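You operate a simulated robot arm through the tools that you are given. There is no shell and no other tool.

The job below is to be done with a simulated two-armed robot. You get a single attempt, and the scene is never put back.

Task
Pick up the grey short can from the back of the far deck with one hand, pass it to the other hand and put it on the wall ledge. Set down upright: short can.

It is judged by the outcome, as a careful person would: the job done as asked, and still so three seconds after it is handed in. It fails if anything else is knocked over, pushed out of place, dropped, spilled or broken.

Robot
Two 7-joint arms with two-finger parallel grippers on one trunk, on a base that moves. Base frame: it is fixed to the floor where the robot stands at the start and does not move with it; the origin is under the middle of the robot, x ahead of it, y to its left, z up; the surface under the hand at the start is at about z = 1.04. Readings come in m, rad, newtons and seconds.
The left shoulder is at the start at [0.02, 0.17, 1.328], the right one opposite. With the tool pointing down near the work surface each hand reaches from about 0.22 to 0.68 m from the robot's upright axis, wherever it stands, measured 20 degrees to its own side. Places, roughly: wall ledge (32x22 cm) [-0.64, -2.9, 0.92]. Payload 3.8 kg a hand.
The TCP of each hand is the grasp point between the finger pads, 0.03 m short of the fingertips. In the tool frame z runs along the fingers and y along their closing line. Largest opening 0.11 m; finger width 0.02, thickness 0.01; the body of the gripper, 0.048 by 0.112 m, starts 0.055 m behind the TCP.
Orientation is told as [roll, pitch, yaw] about the base's x, y, z axes, in that order, counted from this pose: with the fingers straight down and closing along the base's y, the tool's x points along the base's -x, its y along +y and its z along -z.

Tools
- The arms move only by the tool apply_moves. It takes "left_moves", "right_moves" or both (then of equal length, played together; a hand with none holds still); each is a list that holds one entry, the list of rows, each a list of 7 numbers: the shift along the tool's x, y, z in cm, then the turn, a rotation vector about the tool's x, y, z in rad, then the gripper command, from -1 (fully open) to 1 (shut), values between in proportion. In form: [[[dx, dy, dz, wx, wy, wz, claw], ...]]. A call has 1 to 20 rows; each row is the pose to reach, as a shift and turn from the pose commanded when the call began, along the tool's axes at that moment. A row lasts 0.2 s, in which the tool goes at most 0.05 m and 0.15 rad; a call with a longer step from one row to the next is refused whole, and so is a gripper value outside its range. A pose out of reach is approached as far as the arm can. The call stops where the force on the tool passes 40 N (or 10 N more than at its start, if that is more) or the arm is blocked; 0.2 s more then pass. The fingers move at their own pace (about 0.072 m/s each) and stop on an object; they squeeze with about 29 N. The grip force told is the motor's: it shows also when the fingers shut on nothing. Time passes only in rows, and 0.2 s behind the last, so rows that repeat a pose let the fingers close. The reply holds the time, the measured pose of the TCP, the force on the tool along the base axes, the opening and the grip force, in the units named above and with some noise, with the torque about the TCP (base axes, N m) and any sound that the robot's microphone picked up.
- Cameras (640 x 400 px; columns grow to the right, rows downward): "scene" is now at [0.1051, -0.0357, 1.4898]; the picture's right is [-0.39, -0.92, 0.00], its down [-0.43, 0.18, -0.88] and it looks along [0.81, -0.35, -0.47] (base axes); focal length 260 px, centre (320, 200). "left" rides on the left gripper at [0.072, -0.017, -0.103] in its tool frame; the picture's right is [0.23, 0.97, 0.00], its down [-0.76, 0.18, -0.62] and it looks along [-0.61, 0.14, 0.78] (tool axes); focal length 222 px, centre (320, 200). "right" rides on the right gripper at [0.073, 0.017, -0.103] in its tool frame; the picture's right is [-0.23, 0.97, 0.00], its down [-0.76, -0.18, -0.62] and it looks along [-0.61, -0.14, 0.78] (tool axes); focal length 222 px, centre (320, 200). There is no depth. A picture from a camera that has moved, and an enlarged one, comes with that camera's place and axes in the base frame and with its lens.
- capture(camera): a new picture of that camera. It takes no simulated time.
- lift_body(by): moves the trunk up (or, below 0, down) by that many m; the arms and the scene camera ride with it, the base frame stays. It gives what a move gives, with no picture.
- steer(legs): drives the robot by 1 to 6 legs, each [ahead, turn to the left] in m and rad, along the robot's own axes; the way and the turn of a leg run together, so that a leg with both is an arc; at most 1.5 m and 3.142 rad a leg. The arms and the cameras ride along, it lands a little off, and it stops where it bumps. It gives what a move gives.
- pan_tilt(pan, tilt): turns the head with the scene camera to pan (to the left, within 1.396 rad either way) and tilt (down, from -0.506 to 1.204), counted from straight ahead of the robot. It gives what a move gives.
- inspect(camera, box): a new picture of the part [left, top, right, bottom] of that camera's present view, enlarged. It takes no simulated time.
- job_done(): hands the job in; it is judged then, once.

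Nothing tells you exact positions but the pictures and the camera data. Unless the task says otherwise, let go and move clear before handing in.

The tools are called after "Call:" by a JSON object that holds its "method" and its "body". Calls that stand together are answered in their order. apply_moves: Moves the arms, as the interface text tells. Its arguments: {"type":"object","properties":{"left_moves":{"type":"array"},"right_moves":{"type":"array"}},"required":[]} The other tools are called the same way: lift_body (by) moves the trunk up or down; steer (legs) drives the base; pan_tilt (pan, tilt) turns the head that bears the scene camera; capture (camera) takes a picture; inspect (camera, box) takes an enlarged picture of a part of a camera's view; job_done () hands the job in.

At the start:

```text
time: 0.0
left_tool_pos: [0.4214, 0.026, 1.3247]
left_ee_rot: [0.0, -0.001, 0.001]
left_wrist_force: [0.2, 0.8, -0.5]
left_torque: [-0.02, -0.02, -0.02]
left_grip_width: 0.1099
left_grasp_force: 0.1
right_tool_pos: [0.3568, -0.3156, 1.2946]
right_ee_rot: [0.0, 0.001, 0.0]
right_wrist_force: [0.5, -0.3, -0.5]
right_torque: [-0.01, -0.01, 0.02]
right_grip_width: 0.1099
right_grasp_force: 0.1
trunk travel left (down, up): [-0.425, 0.145]
robot x, y, heading: [0.0033, -0.0004, 0.001]
head pan, tilt (commanded): [-0.401, 0.485]
```

scene: 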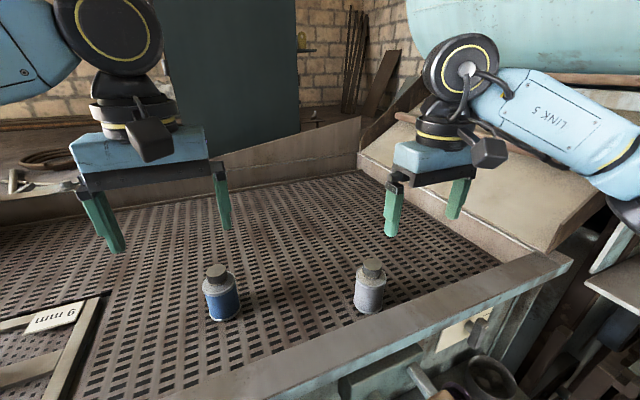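
right: 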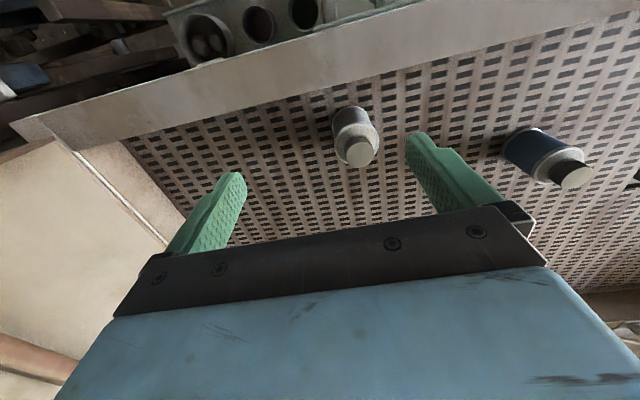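
left: 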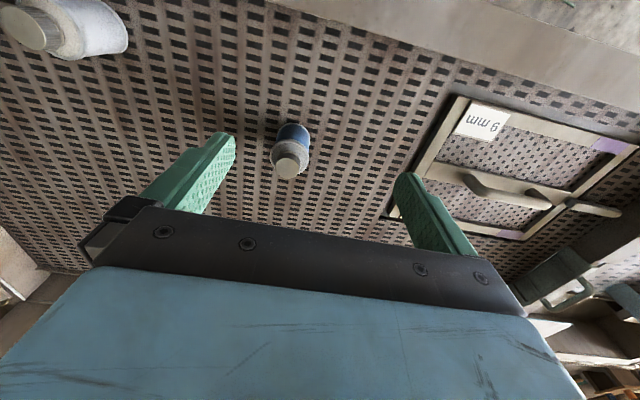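

I see a perforated deck in front of me with a blue-banded can and a grey can, and a "9 mm" screen frame. Before I touch anything I'll look around to work out which deck is the "far" one and where the wall ledge is.

Call:
{"method": "pan_tilt", "body": {"pan": 0.0, "tilt": 0.4}}

Call:
{"method": "capture", "body": {"camera": "scene"}}

```text
time: 0.9
left_tool_pos: [0.4209, 0.0253, 1.3245]
left_ee_rot: [0.0, 0.001, 0.0]
left_wrist_force: [0.6, -0.6, 0.0]
left_torque: [0.01, -0.02, -0.01]
left_grip_width: 0.1101
left_grasp_force: 0.1
right_tool_pos: [0.3556, -0.3159, 1.2929]
right_ee_rot: [0.001, 0.001, 0.0]
right_wrist_force: [1.0, -0.6, 0.3]
right_torque: [-0.01, 0.0, 0.01]
right_grip_width: 0.11
right_grasp_force: 0.1
trunk travel left (down, up): [-0.425, 0.145]
robot x, y, heading: [-0.0004, 0.0011, 0.002]
head pan, tilt (commanded): [0.0, 0.4]
```

```text
taken
camera scene: at [0.1137, -0.0001, 1.4977], right [0.0, -1.0, 0.0], down [-0.39, 0.0, -0.92], along [0.92, 0.0, -0.39], focal length 260 px, centre (320, 200)
```

scene: 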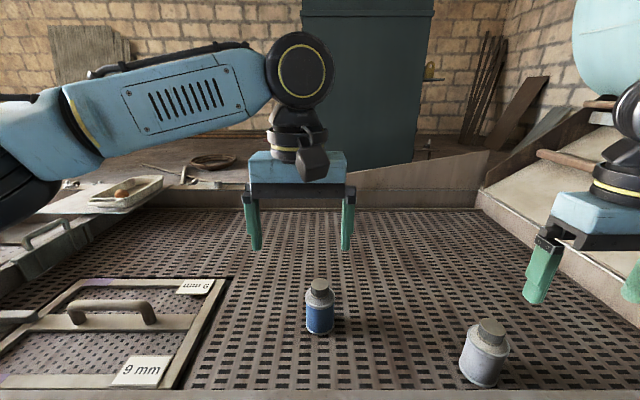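

This deck holds the two cans and a 9 mm screen on the left. I'll pan left and right to look for other decks.

Call:
{"method": "pan_tilt", "body": {"pan": 1.3, "tilt": 0.4}}

Call:
{"method": "capture", "body": {"camera": "scene"}}

Call:
{"method": "pan_tilt", "body": {"pan": -0.75, "tilt": 0.4}}

Call:
{"method": "capture", "body": {"camera": "scene"}}

Call:
{"method": "pan_tilt", "body": {"pan": -1.39, "tilt": 0.3}}

Call:
{"method": "capture", "body": {"camera": "scene"}}

```text
time: 2.3
left_tool_pos: [0.421, 0.0255, 1.3241]
left_ee_rot: [0.0, 0.001, 0.0]
left_wrist_force: [0.3, -0.1, 0.0]
left_torque: [-0.01, 0.03, -0.02]
left_grip_width: 0.1101
left_grasp_force: 0.1
right_tool_pos: [0.3562, -0.3157, 1.2945]
right_ee_rot: [0.0, 0.0, -0.001]
right_wrist_force: [1.2, -0.1, 0.1]
right_torque: [0.04, -0.02, 0.01]
right_grip_width: 0.11
right_grasp_force: 0.1
trunk travel left (down, up): [-0.425, 0.145]
robot x, y, heading: [-0.0005, -0.0007, -0.001]
head pan, tilt (commanded): [1.3, 0.4]
```

```text
taken
camera scene: at [0.0459, 0.0892, 1.4977], right [0.96, -0.27, 0.0], down [-0.1, -0.37, -0.92], along [0.25, 0.89, -0.39], focal length 260 px, centre (320, 200)
```

scene: 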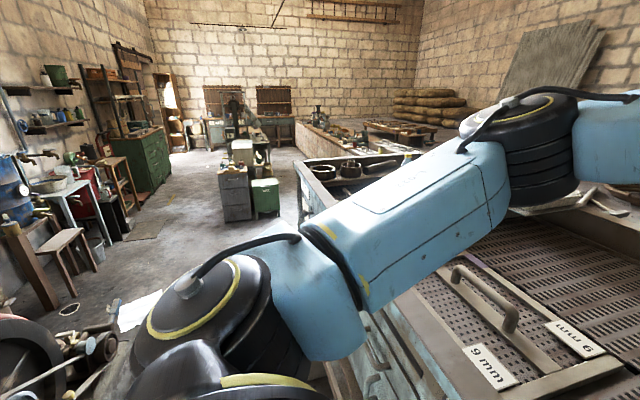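

```text
time: 4.3
left_tool_pos: [0.4216, 0.0259, 1.3249]
left_ee_rot: [0.001, 0.002, 0.0]
left_wrist_force: [0.6, -0.3, -0.1]
left_torque: [-0.02, -0.04, 0.0]
left_grip_width: 0.1101
left_grasp_force: 0.1
right_tool_pos: [0.3551, -0.3158, 1.295]
right_ee_rot: [-0.001, -0.001, -0.001]
right_wrist_force: [-0.5, 0.4, 0.8]
right_torque: [0.02, -0.02, 0.0]
right_grip_width: 0.11
right_grasp_force: 0.1
trunk travel left (down, up): [-0.425, 0.145]
robot x, y, heading: [0.0024, -0.0012, 0.004]
head pan, tilt (commanded): [-0.75, 0.4]
```

```text
taken
camera scene: at [0.0889, -0.0631, 1.4977], right [-0.68, -0.73, 0.0], down [-0.28, 0.27, -0.92], along [0.67, -0.63, -0.39], focal length 260 px, centre (320, 200)
```

scene: 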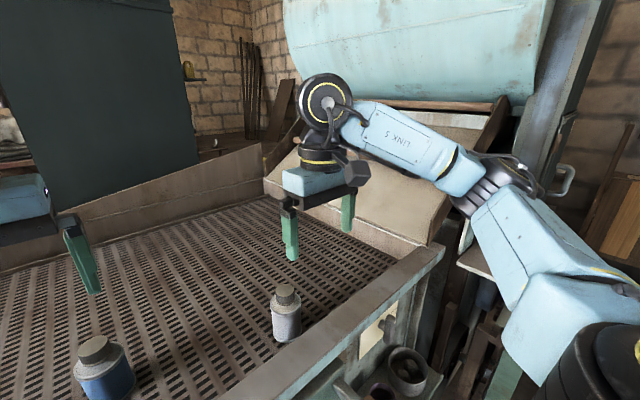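

```text
time: 5.3
left_tool_pos: [0.4208, 0.0257, 1.3236]
left_ee_rot: [0.0, 0.001, -0.002]
left_wrist_force: [0.3, 0.8, -0.4]
left_torque: [-0.01, -0.03, 0.02]
left_grip_width: 0.1098
left_grasp_force: 0.1
right_tool_pos: [0.3552, -0.3161, 1.2937]
right_ee_rot: [0.0, -0.001, 0.0]
right_wrist_force: [0.1, -0.5, 0.1]
right_torque: [0.03, -0.02, 0.0]
right_grip_width: 0.1099
right_grasp_force: 0.1
trunk travel left (down, up): [-0.425, 0.145]
robot x, y, heading: [-0.0005, 0.0008, 0.001]
head pan, tilt (commanded): [-1.389, 0.3]
```

```text
taken
camera scene: at [0.038, -0.0918, 1.507], right [-0.98, -0.18, 0.0], down [-0.05, 0.29, -0.96], along [0.17, -0.94, -0.3], focal length 260 px, centre (320, 200)
```

scene: 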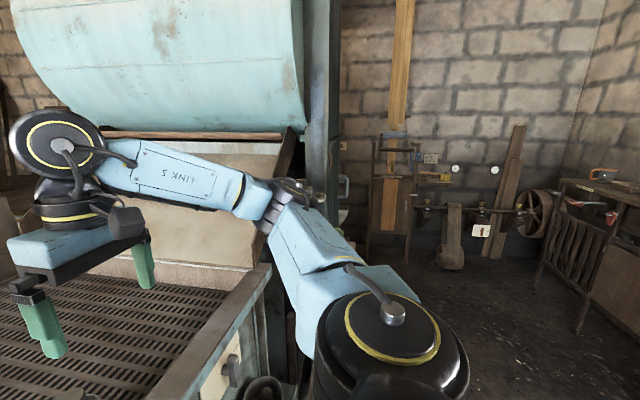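

The only grey can seen so far is the one on the deck in front of me, at about (0.41, -0.28). I'll check the parts of the deck hidden by the left arm, and look towards the ledge in the right rear.

Call:
{"method": "inspect", "body": {"camera": "scene", "box": [330, 80, 640, 300]}}

Call:
{"method": "pan_tilt", "body": {"pan": 0.55, "tilt": 0.5}}

Call:
{"method": "capture", "body": {"camera": "scene"}}

Call:
{"method": "pan_tilt", "body": {"pan": 0.0, "tilt": 0.9}}

Call:
{"method": "capture", "body": {"camera": "scene"}}

```text
1.82 times, centred on (485, 190) of scene
camera zoom: at [0.038, -0.0918, 1.507], right [-0.98, -0.18, 0.0], down [-0.05, 0.29, -0.96], along [0.17, -0.94, -0.3], focal length 472 px, centre (20, 218)
```

zoom: 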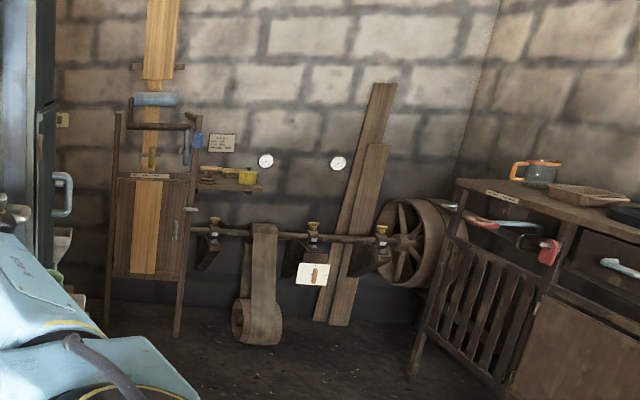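

```text
time: 7.2
left_tool_pos: [0.4212, 0.0258, 1.3243]
left_ee_rot: [0.001, 0.0, -0.001]
left_wrist_force: [-0.3, 0.5, -0.2]
left_torque: [0.01, -0.02, 0.01]
left_grip_width: 0.1098
left_grasp_force: 0.0
right_tool_pos: [0.3568, -0.3164, 1.2939]
right_ee_rot: [0.001, 0.0, 0.0]
right_wrist_force: [0.1, -0.2, -0.2]
right_torque: [0.02, 0.01, 0.02]
right_grip_width: 0.1098
right_grasp_force: 0.1
trunk travel left (down, up): [-0.425, 0.145]
robot x, y, heading: [-0.0023, -0.0013, -0.002]
head pan, tilt (commanded): [0.55, 0.499]
```

```text
taken
camera scene: at [0.0987, 0.0475, 1.4886], right [0.52, -0.85, 0.0], down [-0.41, -0.25, -0.88], along [0.75, 0.46, -0.48], focal length 260 px, centre (320, 200)
```

scene: 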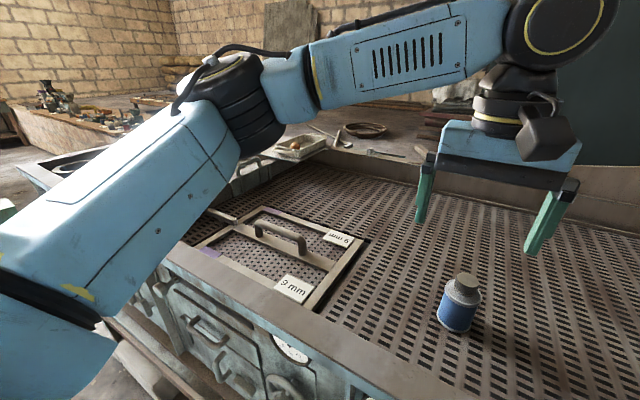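

```text
time: 8.2
left_tool_pos: [0.4203, 0.0245, 1.3233]
left_ee_rot: [0.001, -0.001, 0.001]
left_wrist_force: [-0.4, -0.3, -0.5]
left_torque: [0.0, -0.02, 0.01]
left_grip_width: 0.1101
left_grasp_force: 0.0
right_tool_pos: [0.3548, -0.3164, 1.294]
right_ee_rot: [-0.001, 0.001, 0.002]
right_wrist_force: [-0.1, -0.3, -0.4]
right_torque: [0.02, 0.02, -0.04]
right_grip_width: 0.11
right_grasp_force: 0.1
trunk travel left (down, up): [-0.425, 0.145]
robot x, y, heading: [0.0, 0.0002, 0.002]
head pan, tilt (commanded): [0.0, 0.901]
```

```text
taken
camera scene: at [0.0966, 0.0001, 1.4548], right [0.0, -1.0, 0.0], down [-0.78, 0.0, -0.62], along [0.62, 0.0, -0.78], focal length 260 px, centre (320, 200)
```

scene: 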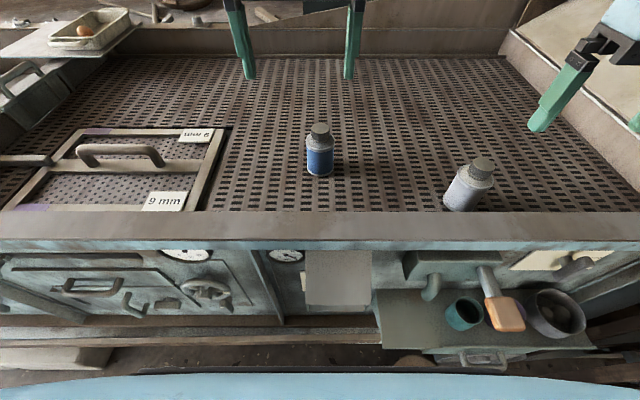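

The grey can in front stands near the front edge of this deck, which doesn't match "the back of the far deck". I'll zoom in on the areas behind this machine and around the room to look for other candidates.

Call:
{"method": "pan_tilt", "body": {"pan": 0.15, "tilt": 0.25}}

Call:
{"method": "inspect", "body": {"camera": "scene", "box": [0, 100, 320, 300]}}

Call:
{"method": "inspect", "body": {"camera": "scene", "box": [320, 100, 640, 300]}}

Call:
{"method": "pan_tilt", "body": {"pan": 0.9, "tilt": 0.25}}

Call:
{"method": "inspect", "body": {"camera": "scene", "box": [0, 100, 320, 300]}}

Call:
{"method": "inspect", "body": {"camera": "scene", "box": [320, 100, 640, 300]}}

```text
time: 9.2
left_tool_pos: [0.421, 0.0258, 1.3241]
left_ee_rot: [-0.001, -0.001, -0.001]
left_wrist_force: [-0.1, -0.8, 0.1]
left_torque: [0.01, -0.01, 0.0]
left_grip_width: 0.11
left_grasp_force: 0.2
right_tool_pos: [0.3557, -0.3166, 1.2934]
right_ee_rot: [0.0, 0.0, 0.0]
right_wrist_force: [0.6, -0.1, 0.7]
right_torque: [-0.03, 0.0, -0.02]
right_grip_width: 0.1102
right_grasp_force: 0.1
trunk travel left (down, up): [-0.425, 0.145]
robot x, y, heading: [0.0022, 0.0049, -0.0]
head pan, tilt (commanded): [0.15, 0.25]
```

```text
2.00 times, centred on (160, 200) of scene
camera zoom: at [0.1135, 0.014, 1.5116], right [0.15, -0.99, 0.0], down [-0.24, -0.04, -0.97], along [0.96, 0.14, -0.25], focal length 519 px, centre (640, 200)
```

zoom: 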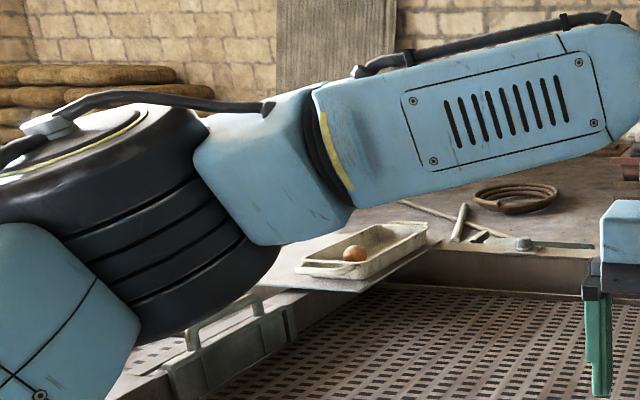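

```text
2.00 times, centred on (480, 200) of scene
camera zoom: at [0.1135, 0.014, 1.5116], right [0.15, -0.99, 0.0], down [-0.24, -0.04, -0.97], along [0.96, 0.14, -0.25], focal length 519 px, centre (0, 200)
```

zoom: 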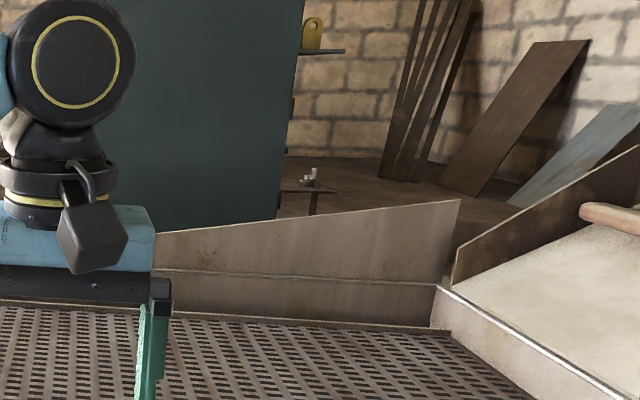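

```text
time: 10.3
left_tool_pos: [0.4214, 0.0263, 1.3231]
left_ee_rot: [0.0, -0.001, 0.001]
left_wrist_force: [0.3, -0.2, 0.1]
left_torque: [0.01, -0.01, 0.0]
left_grip_width: 0.1098
left_grasp_force: 0.1
right_tool_pos: [0.3556, -0.3162, 1.2939]
right_ee_rot: [-0.001, 0.0, 0.001]
right_wrist_force: [-0.4, -0.1, -1.0]
right_torque: [-0.03, -0.03, -0.01]
right_grip_width: 0.1098
right_grasp_force: 0.1
trunk travel left (down, up): [-0.425, 0.145]
robot x, y, heading: [-0.0008, -0.0005, 0.002]
head pan, tilt (commanded): [0.901, 0.25]
```

```text
2.00 times, centred on (160, 200) of scene
camera zoom: at [0.0792, 0.0731, 1.5117], right [0.78, -0.62, 0.0], down [-0.15, -0.19, -0.97], along [0.6, 0.76, -0.25], focal length 519 px, centre (640, 200)
```

zoom: 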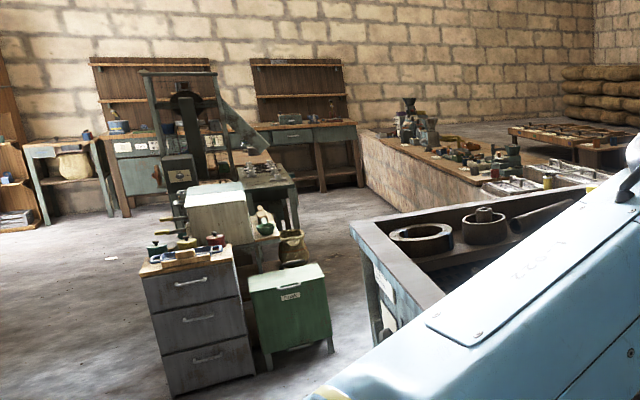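

```text
2.00 times, centred on (480, 200) of scene
camera zoom: at [0.0792, 0.0731, 1.5117], right [0.78, -0.62, 0.0], down [-0.15, -0.19, -0.97], along [0.6, 0.76, -0.25], focal length 519 px, centre (0, 200)
```

zoom: 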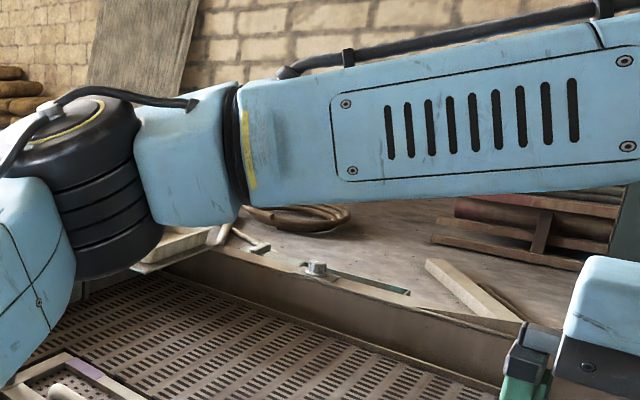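

The ledge in the zoom matches the projected place [-0.64, -2.9, 0.92]: a small shelf on the far wall, with a yellow item already on it. The only grey can in reach is the one on the perforated deck, so I'll measure it closely and check the ledge in more detail.

Call:
{"method": "pan_tilt", "body": {"pan": -0.5, "tilt": 0.75}}

Call:
{"method": "inspect", "body": {"camera": "scene", "box": [220, 120, 460, 270]}}

Call:
{"method": "capture", "body": {"camera": "scene"}}

Call:
{"method": "inspect", "body": {"camera": "right", "box": [240, 60, 480, 210]}}

Call:
{"method": "pan_tilt", "body": {"pan": -1.396, "tilt": 0.2}}

Call:
{"method": "inspect", "body": {"camera": "scene", "box": [350, 130, 510, 230]}}

Call:
{"method": "pan_tilt", "body": {"pan": -1.396, "tilt": 0.8}}

Call:
{"method": "capture", "body": {"camera": "scene"}}

```text
time: 11.9
left_tool_pos: [0.4221, 0.0252, 1.325]
left_ee_rot: [-0.001, 0.0, 0.0]
left_wrist_force: [-0.3, 0.4, -0.2]
left_torque: [0.0, 0.03, 0.03]
left_grip_width: 0.1096
left_grasp_force: 0.0
right_tool_pos: [0.355, -0.3149, 1.2931]
right_ee_rot: [0.0, 0.001, 0.001]
right_wrist_force: [0.1, 0.6, 0.2]
right_torque: [-0.02, -0.01, -0.02]
right_grip_width: 0.1099
right_grasp_force: 0.1
trunk travel left (down, up): [-0.425, 0.145]
robot x, y, heading: [0.004, -0.002, 0.003]
head pan, tilt (commanded): [-0.499, 0.75]
```

```text
2.67 times, centred on (340, 195) of scene
camera zoom: at [0.0939, -0.0396, 1.4666], right [-0.48, -0.88, 0.0], down [-0.6, 0.33, -0.73], along [0.64, -0.35, -0.68], focal length 692 px, centre (267, 213)
```

zoom: 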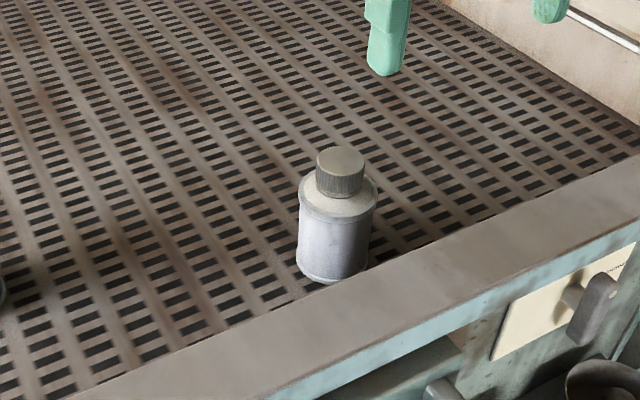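

```text
taken
camera scene: at [0.0939, -0.0396, 1.4666], right [-0.48, -0.88, 0.0], down [-0.6, 0.33, -0.73], along [0.64, -0.35, -0.68], focal length 260 px, centre (320, 200)
```

scene: 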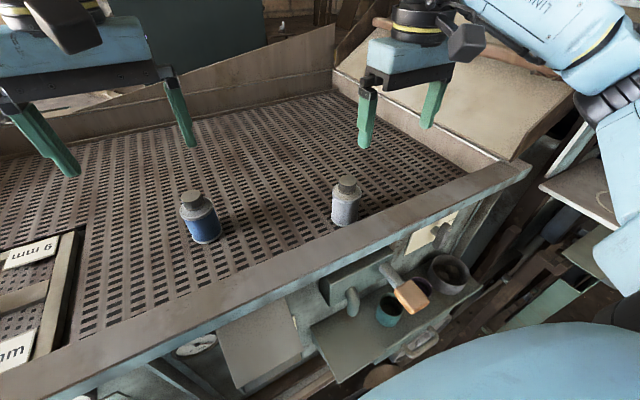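

```text
2.67 times, centred on (360, 135) of right
camera zoom: at [0.2839, -0.2975, 1.3969], right [0.23, 0.97, 0.0], down [0.76, -0.18, 0.62], along [0.61, -0.14, -0.78], focal length 592 px, centre (213, 373)
```

zoom: 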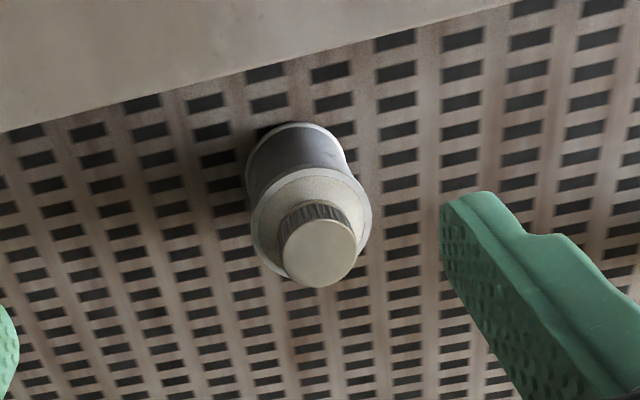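

```text
time: 13.1
left_tool_pos: [0.4213, 0.0266, 1.324]
left_ee_rot: [0.002, 0.001, 0.001]
left_wrist_force: [-0.8, -0.4, -0.5]
left_torque: [0.02, 0.0, -0.01]
left_grip_width: 0.11
left_grasp_force: 0.0
right_tool_pos: [0.3559, -0.3173, 1.2943]
right_ee_rot: [0.001, 0.0, 0.001]
right_wrist_force: [0.4, 0.1, -0.2]
right_torque: [0.01, 0.03, 0.04]
right_grip_width: 0.1099
right_grasp_force: 0.1
trunk travel left (down, up): [-0.425, 0.145]
robot x, y, heading: [-0.0, 0.0024, -0.006]
head pan, tilt (commanded): [-1.396, 0.201]
```

```text
4.00 times, centred on (430, 180) of scene
camera zoom: at [0.0373, -0.0918, 1.5162], right [-0.98, -0.17, 0.0], down [-0.03, 0.2, -0.98], along [0.17, -0.96, -0.2], focal length 1038 px, centre (-120, 280)
```

zoom: 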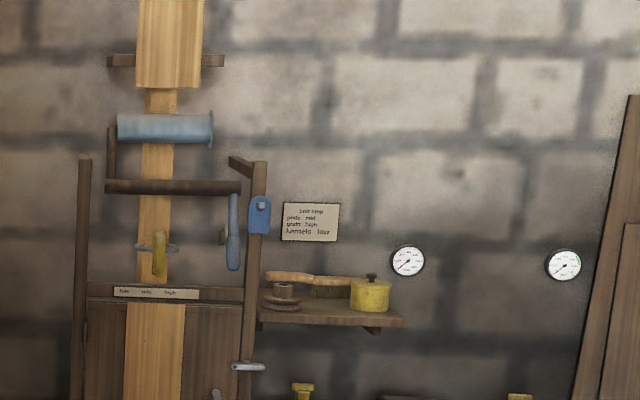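

```text
time: 14.1
left_tool_pos: [0.4213, 0.0255, 1.3244]
left_ee_rot: [0.001, 0.0, -0.001]
left_wrist_force: [0.3, 0.6, 0.3]
left_torque: [0.03, 0.01, 0.03]
left_grip_width: 0.1099
left_grasp_force: 0.0
right_tool_pos: [0.3564, -0.316, 1.2946]
right_ee_rot: [0.001, 0.0, 0.0]
right_wrist_force: [-0.4, -0.1, 0.2]
right_torque: [-0.01, 0.01, -0.01]
right_grip_width: 0.11
right_grasp_force: 0.0
trunk travel left (down, up): [-0.425, 0.145]
robot x, y, heading: [-0.0025, 0.0013, 0.003]
head pan, tilt (commanded): [-1.396, 0.799]
```

```text
taken
camera scene: at [0.0351, -0.0794, 1.4627], right [-0.98, -0.17, 0.0], down [-0.12, 0.71, -0.7], along [0.12, -0.69, -0.72], focal length 260 px, centre (320, 200)
```

scene: 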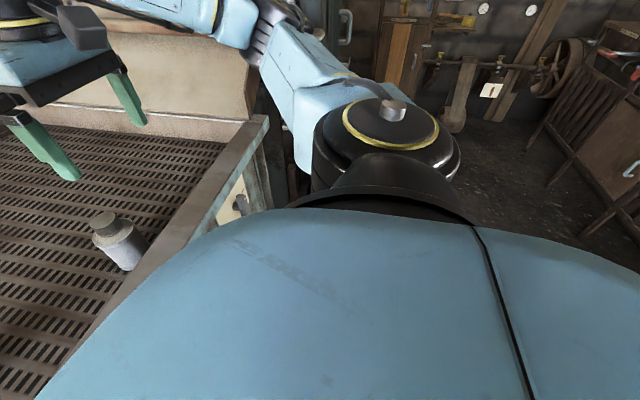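

The grey can is about 6 cm wide and 11.5 cm tall, standing at about (0.415, -0.276). The ledge holds a brush, a spool and a yellow pot, so I'll need to find a free spot there. First I move the right hand above the can to refine its position.

Call:
{"method": "apply_moves", "body": {"right_moves": [[[-1.5, 1, 1, 0, 0, 0, -1], [-3, 2, 2, 0, 0, 0, -1], [-4.5, 3, 3.2, 0, 0, 0, -1], [-5.9, 4, 4.4, 0, 0, 0, -1], [-5.9, 4, 4.4, 0, 0, 0, -1]]]}}

Call:
{"method": "pan_tilt", "body": {"pan": -0.5, "tilt": 0.75}}

Call:
{"method": "capture", "body": {"camera": "right"}}

Call:
{"method": "inspect", "body": {"camera": "scene", "box": [240, 60, 480, 210]}}

```text
time: 15.3
left_tool_pos: [0.4198, 0.0251, 1.3247]
left_ee_rot: [0.0, 0.0, 0.0]
left_wrist_force: [0.0, 0.0, 0.1]
left_torque: [0.02, -0.03, -0.02]
left_grip_width: 0.1099
left_grasp_force: 0.1
right_tool_pos: [0.4145, -0.2747, 1.2497]
right_ee_rot: [0.0, -0.001, -0.002]
right_wrist_force: [-0.3, 0.1, -0.1]
right_torque: [-0.02, 0.02, 0.01]
right_grip_width: 0.1099
right_grasp_force: 0.1
trunk travel left (down, up): [-0.425, 0.145]
robot x, y, heading: [-0.0009, 0.0027, 0.002]
head pan, tilt (commanded): [-1.396, 0.799]
```

```text
time: 16.5
left_tool_pos: [0.421, 0.0262, 1.3242]
left_ee_rot: [0.001, 0.001, -0.001]
left_wrist_force: [-0.2, 0.6, 1.2]
left_torque: [0.01, 0.02, 0.01]
left_grip_width: 0.11
left_grasp_force: 0.0
right_tool_pos: [0.4146, -0.2762, 1.2484]
right_ee_rot: [0.001, 0.001, -0.001]
right_wrist_force: [0.0, -0.2, -0.2]
right_torque: [-0.01, 0.0, 0.0]
right_grip_width: 0.1102
right_grasp_force: 0.1
trunk travel left (down, up): [-0.425, 0.145]
robot x, y, heading: [-0.0015, 0.0014, 0.001]
head pan, tilt (commanded): [-0.499, 0.75]
```

```text
taken
camera right: at [0.343, -0.2573, 1.3522], right [0.23, 0.97, 0.0], down [0.76, -0.18, 0.62], along [0.61, -0.14, -0.78], focal length 222 px, centre (320, 200)
```

right: 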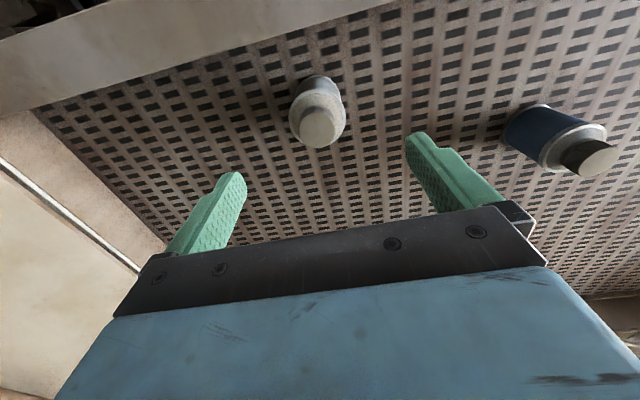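

```text
2.67 times, centred on (360, 135) of scene
camera zoom: at [0.0938, -0.0397, 1.4666], right [-0.48, -0.88, 0.0], down [-0.6, 0.33, -0.73], along [0.64, -0.35, -0.68], focal length 692 px, centre (213, 373)
```

zoom: 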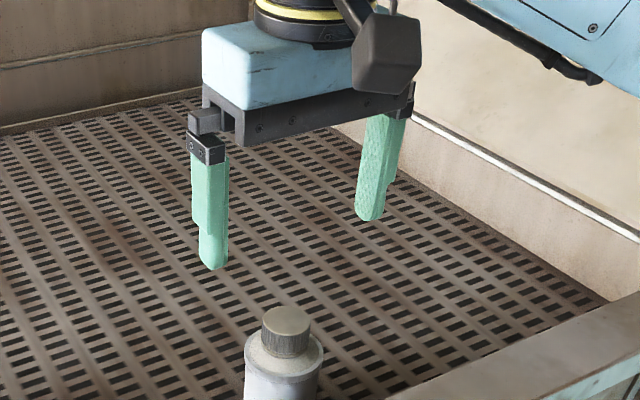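

The hand is centred over the can to within a few millimetres. I'll descend with the fingers on either side of the can, leaving the palm clear of the cap.

Call:
{"method": "apply_moves", "body": {"right_moves": [[[0, 0, 3, 0, 0, 0, -1], [0, 0, 6, 0, 0, 0, -1], [0, 0, 9, 0, 0, 0, -1], [0, 0, 11.5, 0, 0, 0, -1], [0, 0, 13, 0, 0, 0, -1], [0, 0, 13.5, 0, 0, 0, -1], [0, 0, 13.5, 0, 0, 0, -1]]]}}

Call:
{"method": "capture", "body": {"camera": "right"}}

Call:
{"method": "inspect", "body": {"camera": "scene", "box": [240, 100, 480, 250]}}

```text
time: 18.1
left_tool_pos: [0.4214, 0.0256, 1.3237]
left_ee_rot: [0.001, 0.0, -0.001]
left_wrist_force: [-0.1, 0.5, 0.5]
left_torque: [0.0, -0.04, 0.01]
left_grip_width: 0.1102
left_grasp_force: 0.1
right_tool_pos: [0.4147, -0.2769, 1.1152]
right_ee_rot: [0.0, 0.001, 0.001]
right_wrist_force: [0.0, 0.7, 0.4]
right_torque: [0.01, 0.01, -0.02]
right_grip_width: 0.11
right_grasp_force: 0.0
trunk travel left (down, up): [-0.425, 0.145]
robot x, y, heading: [0.0007, -0.0, 0.001]
head pan, tilt (commanded): [-0.499, 0.75]
```

```text
taken
camera right: at [0.3424, -0.2583, 1.2177], right [0.23, 0.97, 0.0], down [0.76, -0.18, 0.62], along [0.61, -0.14, -0.78], focal length 222 px, centre (320, 200)
```

right: 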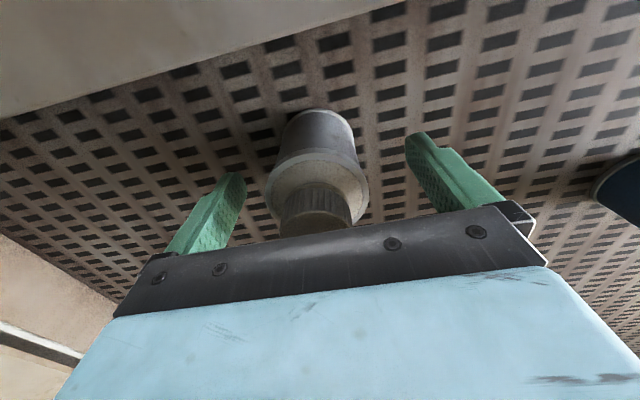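

```text
2.67 times, centred on (360, 175) of scene
camera zoom: at [0.0938, -0.0396, 1.4666], right [-0.48, -0.88, 0.0], down [-0.6, 0.33, -0.73], along [0.64, -0.35, -0.68], focal length 692 px, centre (213, 267)
```

zoom: 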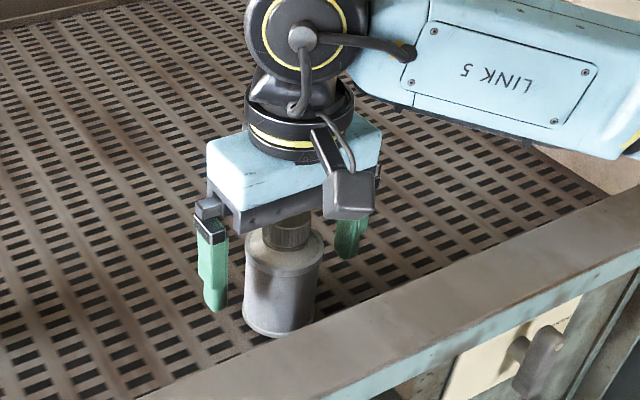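

The fingers straddle the upper body of the can with no contact yet. I'll close on it.

Call:
{"method": "apply_moves", "body": {"right_moves": [[[0, 0, 0, 0, 0, 0, 0.2], [0, 0, 0, 0, 0, 0, 1], [0, 0, 0, 0, 0, 0, 1], [0, 0, 0, 0, 0, 0, 1], [0, 0, 0, 0, 0, 0, 1]]]}}

Call:
{"method": "inspect", "body": {"camera": "scene", "box": [240, 100, 480, 250]}}

```text
time: 19.3
left_tool_pos: [0.4217, 0.0262, 1.3236]
left_ee_rot: [0.0, -0.002, -0.001]
left_wrist_force: [0.1, -0.4, 1.2]
left_torque: [-0.02, -0.03, 0.01]
left_grip_width: 0.1102
left_grasp_force: 0.0
right_tool_pos: [0.413, -0.2766, 1.1145]
right_ee_rot: [0.0, 0.0, 0.0]
right_wrist_force: [0.3, 0.2, -0.5]
right_torque: [0.01, 0.03, 0.01]
right_grip_width: 0.0572
right_grasp_force: 28.9
trunk travel left (down, up): [-0.425, 0.145]
robot x, y, heading: [0.0004, 0.0026, 0.002]
head pan, tilt (commanded): [-0.499, 0.75]
```

```text
2.67 times, centred on (360, 175) of scene
camera zoom: at [0.0939, -0.0397, 1.4666], right [-0.48, -0.88, 0.0], down [-0.6, 0.33, -0.73], along [0.64, -0.35, -0.68], focal length 692 px, centre (213, 267)
```

zoom: 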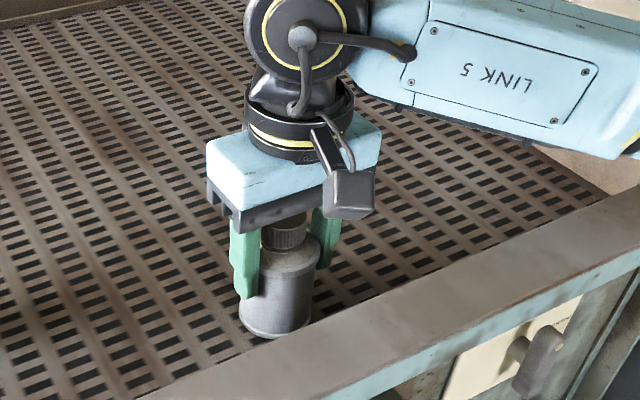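

The can is gripped at 5.7 cm wide with about 29 N. I'll lift it straight up.

Call:
{"method": "apply_moves", "body": {"right_moves": [[[0, 0, -1, 0, 0, 0, 1], [0, 0, -4, 0, 0, 0, 1], [0, 0, -8, 0, 0, 0, 1], [0, 0, -12, 0, 0, 0, 1], [0, 0, -16, 0, 0, 0, 1], [0, 0, -19, 0, 0, 0, 1], [0, 0, -19, 0, 0, 0, 1]]]}}

Call:
{"method": "capture", "body": {"camera": "scene"}}

Call:
{"method": "capture", "body": {"camera": "right"}}

```text
time: 20.9
left_tool_pos: [0.4221, 0.0256, 1.3247]
left_ee_rot: [-0.001, 0.0, -0.002]
left_wrist_force: [0.1, -1.0, -0.2]
left_torque: [0.01, 0.0, 0.0]
left_grip_width: 0.1099
left_grasp_force: 0.2
right_tool_pos: [0.4191, -0.2759, 1.3076]
right_ee_rot: [0.001, 0.0, -0.002]
right_wrist_force: [0.1, 0.9, -1.4]
right_torque: [0.04, -0.01, -0.01]
right_grip_width: 0.0574
right_grasp_force: 28.9
trunk travel left (down, up): [-0.425, 0.145]
robot x, y, heading: [0.0002, -0.0018, -0.003]
head pan, tilt (commanded): [-0.499, 0.75]
```

```text
taken
camera scene: at [0.0942, -0.04, 1.4666], right [-0.48, -0.88, 0.0], down [-0.6, 0.33, -0.73], along [0.64, -0.35, -0.68], focal length 260 px, centre (320, 200)
```

scene: 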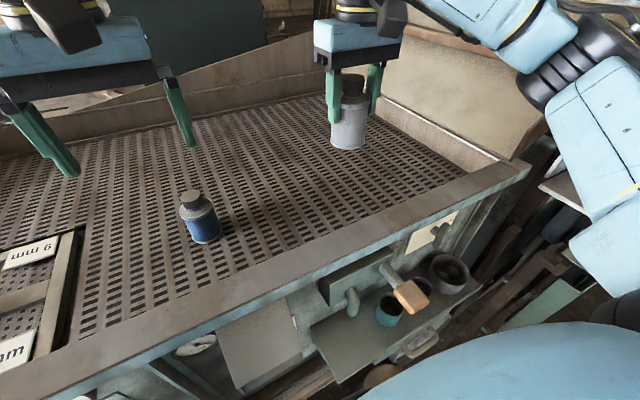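

```text
taken
camera right: at [0.3466, -0.2567, 1.4106], right [0.23, 0.97, 0.0], down [0.76, -0.18, 0.62], along [0.61, -0.14, -0.78], focal length 222 px, centre (320, 200)
```

right: 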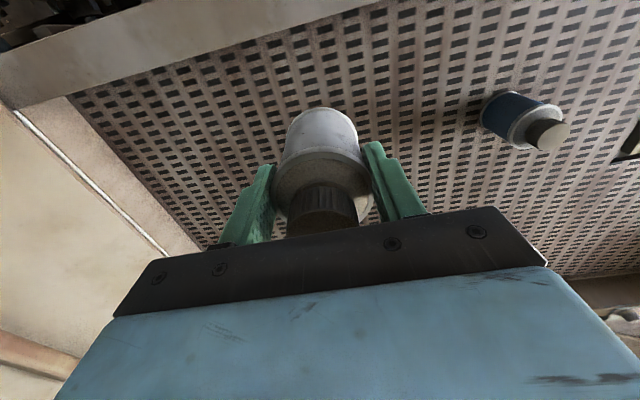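

The can is lifted and held firmly. Before backing away I'll check what is behind and beside the robot.

Call:
{"method": "pan_tilt", "body": {"pan": 1.396, "tilt": 0.6}}

Call:
{"method": "capture", "body": {"camera": "scene"}}

Call:
{"method": "pan_tilt", "body": {"pan": -1.396, "tilt": 0.45}}

Call:
{"method": "capture", "body": {"camera": "scene"}}

```text
time: 22.7
left_tool_pos: [0.4203, 0.0249, 1.3241]
left_ee_rot: [-0.001, 0.0, 0.001]
left_wrist_force: [1.0, -0.3, -0.3]
left_torque: [0.01, 0.02, 0.01]
left_grip_width: 0.1096
left_grasp_force: 0.1
right_tool_pos: [0.418, -0.2752, 1.3071]
right_ee_rot: [0.0, 0.001, -0.001]
right_wrist_force: [0.0, -0.7, 0.3]
right_torque: [0.01, 0.0, -0.02]
right_grip_width: 0.057
right_grasp_force: 29.5
trunk travel left (down, up): [-0.425, 0.145]
robot x, y, heading: [-0.0023, 0.0037, 0.002]
head pan, tilt (commanded): [1.396, 0.6]
```

```text
taken
camera scene: at [0.0366, 0.087, 1.4795], right [0.98, -0.17, 0.0], down [-0.1, -0.56, -0.83], along [0.14, 0.81, -0.56], focal length 260 px, centre (320, 200)
```

scene: 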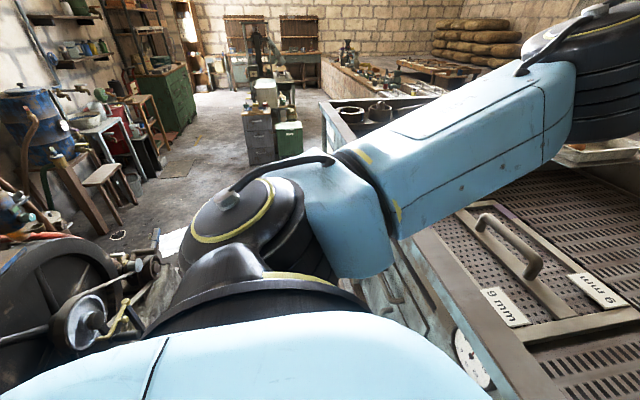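

```text
time: 25.2
left_tool_pos: [0.4208, 0.0251, 1.3242]
left_ee_rot: [0.001, 0.0, 0.001]
left_wrist_force: [0.0, 0.0, 0.0]
left_torque: [-0.01, -0.01, 0.02]
left_grip_width: 0.1098
left_grasp_force: 0.0
right_tool_pos: [0.4185, -0.275, 1.3081]
right_ee_rot: [-0.002, -0.001, 0.0]
right_wrist_force: [-0.1, -0.4, -1.3]
right_torque: [0.01, 0.03, 0.03]
right_grip_width: 0.0569
right_grasp_force: 29.0
trunk travel left (down, up): [-0.425, 0.145]
robot x, y, heading: [0.0017, 0.0041, 0.003]
head pan, tilt (commanded): [-1.396, 0.45]
```

```text
taken
camera scene: at [0.0372, -0.0906, 1.4931], right [-0.98, -0.17, 0.0], down [-0.08, 0.43, -0.9], along [0.16, -0.89, -0.44], focal length 260 px, centre (320, 200)
```

scene: 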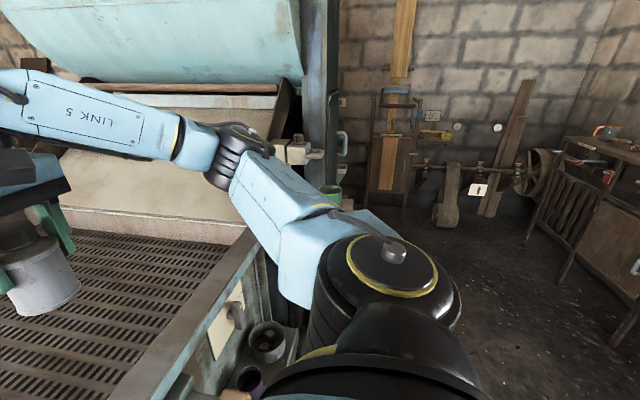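

There is a flywheel machine close behind to the left. I'll tilt the head down hard on both sides to see the floor directly behind the base.

Call:
{"method": "pan_tilt", "body": {"pan": -1.396, "tilt": 1.2}}

Call:
{"method": "capture", "body": {"camera": "scene"}}

Call:
{"method": "pan_tilt", "body": {"pan": 1.396, "tilt": 1.2}}

Call:
{"method": "capture", "body": {"camera": "scene"}}

```text
time: 26.3
left_tool_pos: [0.4209, 0.0258, 1.3235]
left_ee_rot: [0.002, 0.0, -0.001]
left_wrist_force: [-0.1, 0.3, 0.7]
left_torque: [-0.01, -0.03, -0.04]
left_grip_width: 0.11
left_grasp_force: 0.0
right_tool_pos: [0.419, -0.2749, 1.3078]
right_ee_rot: [0.0, 0.0, -0.001]
right_wrist_force: [-0.4, -0.2, -0.6]
right_torque: [-0.04, 0.0, 0.02]
right_grip_width: 0.057
right_grasp_force: 28.8
trunk travel left (down, up): [-0.425, 0.145]
robot x, y, heading: [-0.0, -0.0014, 0.002]
head pan, tilt (commanded): [-1.396, 1.201]
```

```text
taken
camera scene: at [0.0309, -0.0552, 1.4349], right [-0.98, -0.17, 0.0], down [-0.16, 0.92, -0.36], along [0.06, -0.36, -0.93], focal length 260 px, centre (320, 200)
```

scene: 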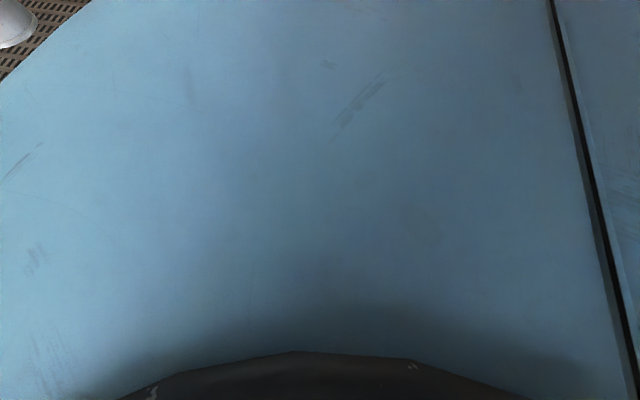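

```text
time: 28.7
left_tool_pos: [0.4204, 0.0248, 1.3235]
left_ee_rot: [0.001, 0.0, -0.001]
left_wrist_force: [-0.5, -0.7, -0.3]
left_torque: [0.0, -0.05, 0.0]
left_grip_width: 0.1099
left_grasp_force: 0.1
right_tool_pos: [0.4184, -0.2749, 1.3079]
right_ee_rot: [-0.001, 0.0, -0.001]
right_wrist_force: [0.4, -0.3, -1.2]
right_torque: [0.03, -0.03, 0.01]
right_grip_width: 0.0569
right_grasp_force: 28.3
trunk travel left (down, up): [-0.425, 0.145]
robot x, y, heading: [0.0025, 0.0, -0.0]
head pan, tilt (commanded): [1.396, 1.201]
```

```text
taken
camera scene: at [0.0309, 0.055, 1.4349], right [0.98, -0.17, 0.0], down [-0.16, -0.92, -0.36], along [0.06, 0.36, -0.93], focal length 260 px, centre (320, 200)
```

scene: 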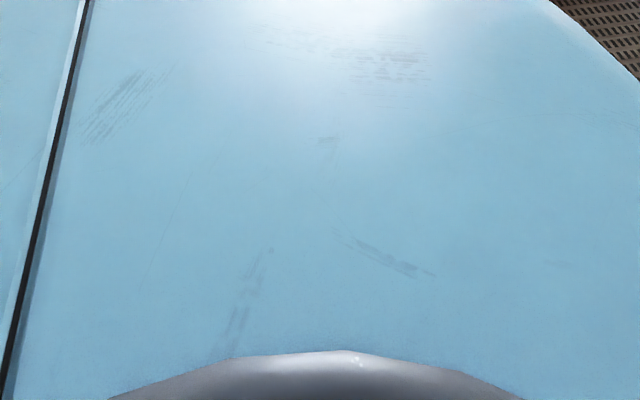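

My own body blocks that view. Everything on the deck is well below my hands, so I'll turn a little to the left in place to see what is behind me.

Call:
{"method": "steer", "body": {"legs": [[0.0, 0.45]]}}

Call:
{"method": "pan_tilt", "body": {"pan": 1.396, "tilt": 0.45}}

Call:
{"method": "capture", "body": {"camera": "scene"}}

```text
time: 30.4
left_tool_pos: [0.369, 0.2026, 1.3251]
left_ee_rot: [-0.001, -0.001, 0.44]
left_wrist_force: [0.0, 0.2, -0.2]
left_torque: [0.0, -0.03, 0.01]
left_grip_width: 0.1102
left_grasp_force: 0.1
right_tool_pos: [0.4965, -0.0707, 1.308]
right_ee_rot: [0.0, 0.002, 0.439]
right_wrist_force: [0.2, -0.5, -0.9]
right_torque: [0.03, -0.03, -0.01]
right_grip_width: 0.0572
right_grasp_force: 29.0
trunk travel left (down, up): [-0.425, 0.145]
robot x, y, heading: [-0.0009, 0.0007, 0.442]
head pan, tilt (commanded): [1.396, 1.201]
```

```text
time: 31.5
left_tool_pos: [0.3703, 0.2041, 1.3228]
left_ee_rot: [-0.001, 0.0, 0.44]
left_wrist_force: [-0.3, -0.3, -0.4]
left_torque: [-0.02, 0.0, -0.01]
left_grip_width: 0.11
left_grasp_force: 0.1
right_tool_pos: [0.4968, -0.0707, 1.3073]
right_ee_rot: [0.0, 0.001, 0.439]
right_wrist_force: [0.0, 0.3, -1.4]
right_torque: [0.02, -0.01, -0.02]
right_grip_width: 0.0571
right_grasp_force: 29.1
trunk travel left (down, up): [-0.425, 0.145]
robot x, y, heading: [0.0035, -0.0016, 0.434]
head pan, tilt (commanded): [1.396, 0.45]
```

```text
taken
camera scene: at [-0.0049, 0.0977, 1.493], right [0.96, 0.26, 0.0], down [0.11, -0.42, -0.9], along [-0.24, 0.87, -0.44], focal length 260 px, centre (320, 200)
```

scene: 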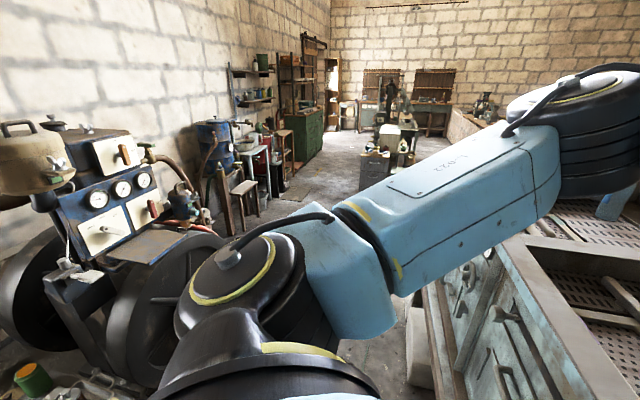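

An engine with flywheels stands behind at about x = -1.0 to -1.6. I'll turn a little further left to see what is directly behind.

Call:
{"method": "steer", "body": {"legs": [[0.0, 0.45]]}}

Call:
{"method": "pan_tilt", "body": {"pan": 1.396, "tilt": 0.55}}

Call:
{"method": "capture", "body": {"camera": "scene"}}

```text
time: 33.2
left_tool_pos: [0.2308, 0.3305, 1.3237]
left_ee_rot: [0.0, -0.002, 0.896]
left_wrist_force: [-0.7, 0.1, -0.2]
left_torque: [0.0, -0.01, 0.04]
left_grip_width: 0.1101
left_grasp_force: 0.1
right_tool_pos: [0.4651, 0.1411, 1.3075]
right_ee_rot: [0.0, 0.001, 0.896]
right_wrist_force: [0.2, 0.5, -0.2]
right_torque: [-0.04, 0.0, -0.01]
right_grip_width: 0.0569
right_grasp_force: 28.5
trunk travel left (down, up): [-0.425, 0.145]
robot x, y, heading: [-0.028, -0.0003, 0.893]
head pan, tilt (commanded): [1.396, 0.45]
```

```text
time: 33.9
left_tool_pos: [0.2332, 0.3311, 1.3241]
left_ee_rot: [0.002, 0.0, 0.895]
left_wrist_force: [0.7, -1.3, -0.9]
left_torque: [0.05, 0.03, -0.02]
left_grip_width: 0.1104
left_grasp_force: 0.1
right_tool_pos: [0.4655, 0.1409, 1.3063]
right_ee_rot: [0.003, 0.0, 0.896]
right_wrist_force: [0.3, -0.3, -2.6]
right_torque: [0.01, 0.03, 0.0]
right_grip_width: 0.0572
right_grasp_force: 29.3
trunk travel left (down, up): [-0.425, 0.145]
robot x, y, heading: [-0.0279, -0.002, 0.891]
head pan, tilt (commanded): [1.396, 0.55]
```

```text
taken
camera scene: at [-0.0714, 0.0829, 1.4842], right [0.75, 0.66, 0.0], down [0.34, -0.39, -0.85], along [-0.56, 0.64, -0.52], focal length 260 px, centre (320, 200)
```

scene: 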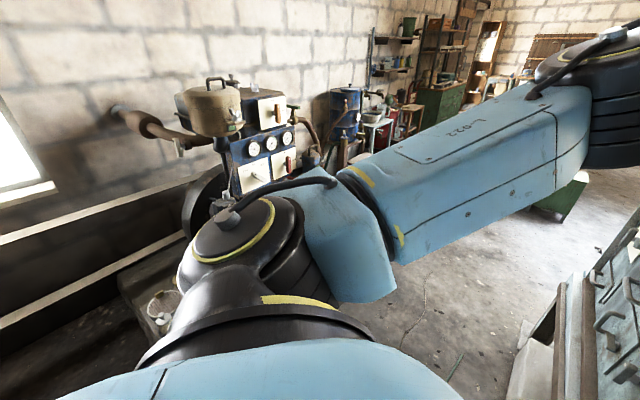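

Directly behind is free floor, with the engine off to the side at x < -1.3. I'll reverse in an arc away from the machine towards the open floor.

Call:
{"method": "steer", "body": {"legs": [[-0.5, -0.6], [-0.25, 0.0]]}}

Call:
{"method": "pan_tilt", "body": {"pan": -1.2, "tilt": 0.4}}

Call:
{"method": "capture", "body": {"camera": "scene"}}

Call:
{"method": "pan_tilt", "body": {"pan": -0.3, "tilt": 0.4}}

Call:
{"method": "capture", "body": {"camera": "scene"}}

```text
time: 38.2
left_tool_pos: [-0.2631, -0.2159, 1.3234]
left_ee_rot: [-0.001, 0.0, 0.273]
left_wrist_force: [0.2, 0.5, 0.3]
left_torque: [-0.01, -0.02, -0.01]
left_grip_width: 0.11
left_grasp_force: 0.1
right_tool_pos: [-0.1844, -0.5053, 1.3075]
right_ee_rot: [-0.001, 0.0, 0.272]
right_wrist_force: [-0.5, -0.2, -0.5]
right_torque: [-0.02, -0.02, 0.02]
right_grip_width: 0.0572
right_grasp_force: 28.6
trunk travel left (down, up): [-0.425, 0.145]
robot x, y, heading: [-0.6715, -0.3357, 0.267]
head pan, tilt (commanded): [1.396, 0.55]
```

```text
time: 40.6
left_tool_pos: [-0.2634, -0.2153, 1.3242]
left_ee_rot: [0.001, -0.002, 0.274]
left_wrist_force: [0.0, -0.2, 0.1]
left_torque: [-0.02, 0.02, -0.01]
left_grip_width: 0.1098
left_grasp_force: 0.0
right_tool_pos: [-0.184, -0.5052, 1.3078]
right_ee_rot: [0.001, -0.002, 0.272]
right_wrist_force: [-0.5, -0.4, -2.0]
right_torque: [-0.03, 0.03, 0.01]
right_grip_width: 0.0567
right_grasp_force: 28.9
trunk travel left (down, up): [-0.425, 0.145]
robot x, y, heading: [-0.6668, -0.3353, 0.267]
head pan, tilt (commanded): [-1.201, 0.4]
```

```text
taken
camera scene: at [-0.5913, -0.4023, 1.4977], right [-0.8, -0.6, 0.0], down [-0.23, 0.31, -0.92], along [0.55, -0.74, -0.39], focal length 260 px, centre (320, 200)
```

scene: 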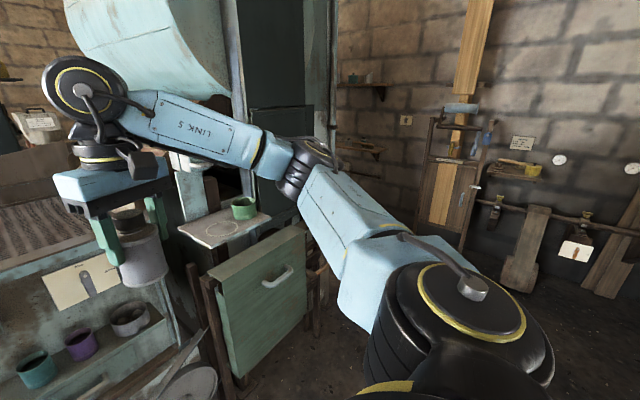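

```text
time: 41.8
left_tool_pos: [-0.263, -0.2161, 1.3244]
left_ee_rot: [0.0, 0.001, 0.275]
left_wrist_force: [-1.3, -0.5, 0.1]
left_torque: [-0.02, 0.0, 0.01]
left_grip_width: 0.1101
left_grasp_force: 0.0
right_tool_pos: [-0.1855, -0.5055, 1.3083]
right_ee_rot: [0.0, 0.001, 0.273]
right_wrist_force: [-0.1, -0.9, -1.1]
right_torque: [-0.01, 0.03, 0.0]
right_grip_width: 0.057
right_grasp_force: 29.1
trunk travel left (down, up): [-0.425, 0.145]
robot x, y, heading: [-0.6688, -0.3347, 0.269]
head pan, tilt (commanded): [-0.3, 0.4]
```

```text
taken
camera scene: at [-0.5541, -0.3309, 1.4977], right [-0.03, -1.0, 0.0], down [-0.39, 0.01, -0.92], along [0.92, -0.03, -0.39], focal length 260 px, centre (320, 200)
```

scene: 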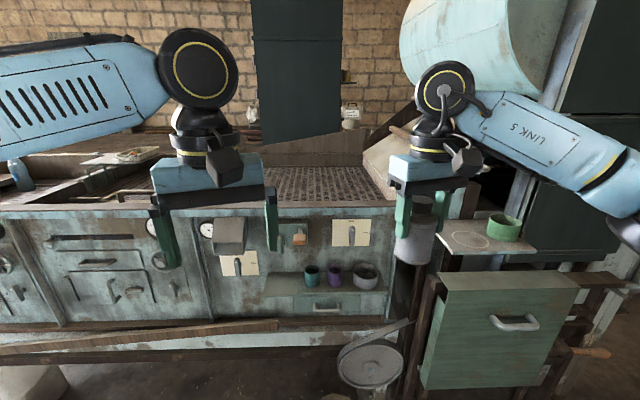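

The path along the right is clear: the machine side, the stand with the green cup and the press are all at x > 0. I'll turn right to face the ledge wall and look again.

Call:
{"method": "steer", "body": {"legs": [[0.0, -1.84]]}}

Call:
{"method": "pan_tilt", "body": {"pan": 0.0, "tilt": 0.35}}

Call:
{"method": "capture", "body": {"camera": "scene"}}

```text
time: 46.5
left_tool_pos: [-0.648, -0.755, 1.3237]
left_ee_rot: [0.0, 0.001, -1.539]
left_wrist_force: [0.4, -0.9, 0.5]
left_torque: [-0.01, -0.01, 0.0]
left_grip_width: 0.1101
left_grasp_force: 0.1
right_tool_pos: [-0.9484, -0.7613, 1.3074]
right_ee_rot: [-0.001, 0.0, -1.539]
right_wrist_force: [-0.9, -0.4, -1.1]
right_torque: [-0.01, -0.01, 0.03]
right_grip_width: 0.0573
right_grasp_force: 28.7
trunk travel left (down, up): [-0.425, 0.145]
robot x, y, heading: [-0.6684, -0.3341, -1.541]
head pan, tilt (commanded): [-0.3, 0.4]
```

```text
time: 47.3
left_tool_pos: [-0.6491, -0.7538, 1.3239]
left_ee_rot: [0.0, 0.001, -1.54]
left_wrist_force: [-0.1, 0.2, 0.0]
left_torque: [-0.02, -0.03, -0.01]
left_grip_width: 0.1098
left_grasp_force: 0.0
right_tool_pos: [-0.9503, -0.761, 1.3076]
right_ee_rot: [0.001, 0.0, -1.539]
right_wrist_force: [0.9, 0.0, -1.7]
right_torque: [0.01, 0.01, 0.01]
right_grip_width: 0.0571
right_grasp_force: 29.7
trunk travel left (down, up): [-0.425, 0.145]
robot x, y, heading: [-0.6644, -0.3336, -1.544]
head pan, tilt (commanded): [0.0, 0.351]
```

```text
taken
camera scene: at [-0.6638, -0.4478, 1.5023], right [-1.0, -0.03, 0.0], down [-0.01, 0.34, -0.94], along [0.03, -0.94, -0.34], focal length 260 px, centre (320, 200)
```

scene: 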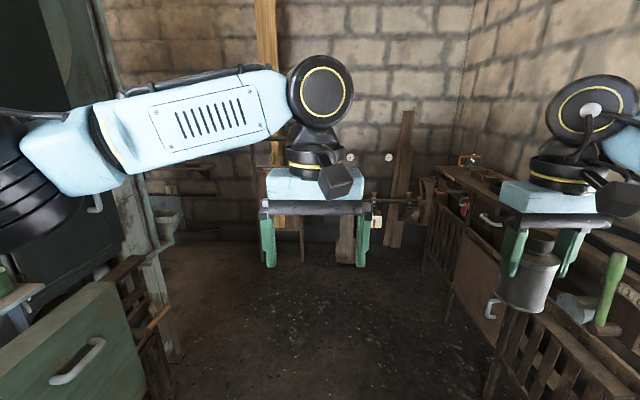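

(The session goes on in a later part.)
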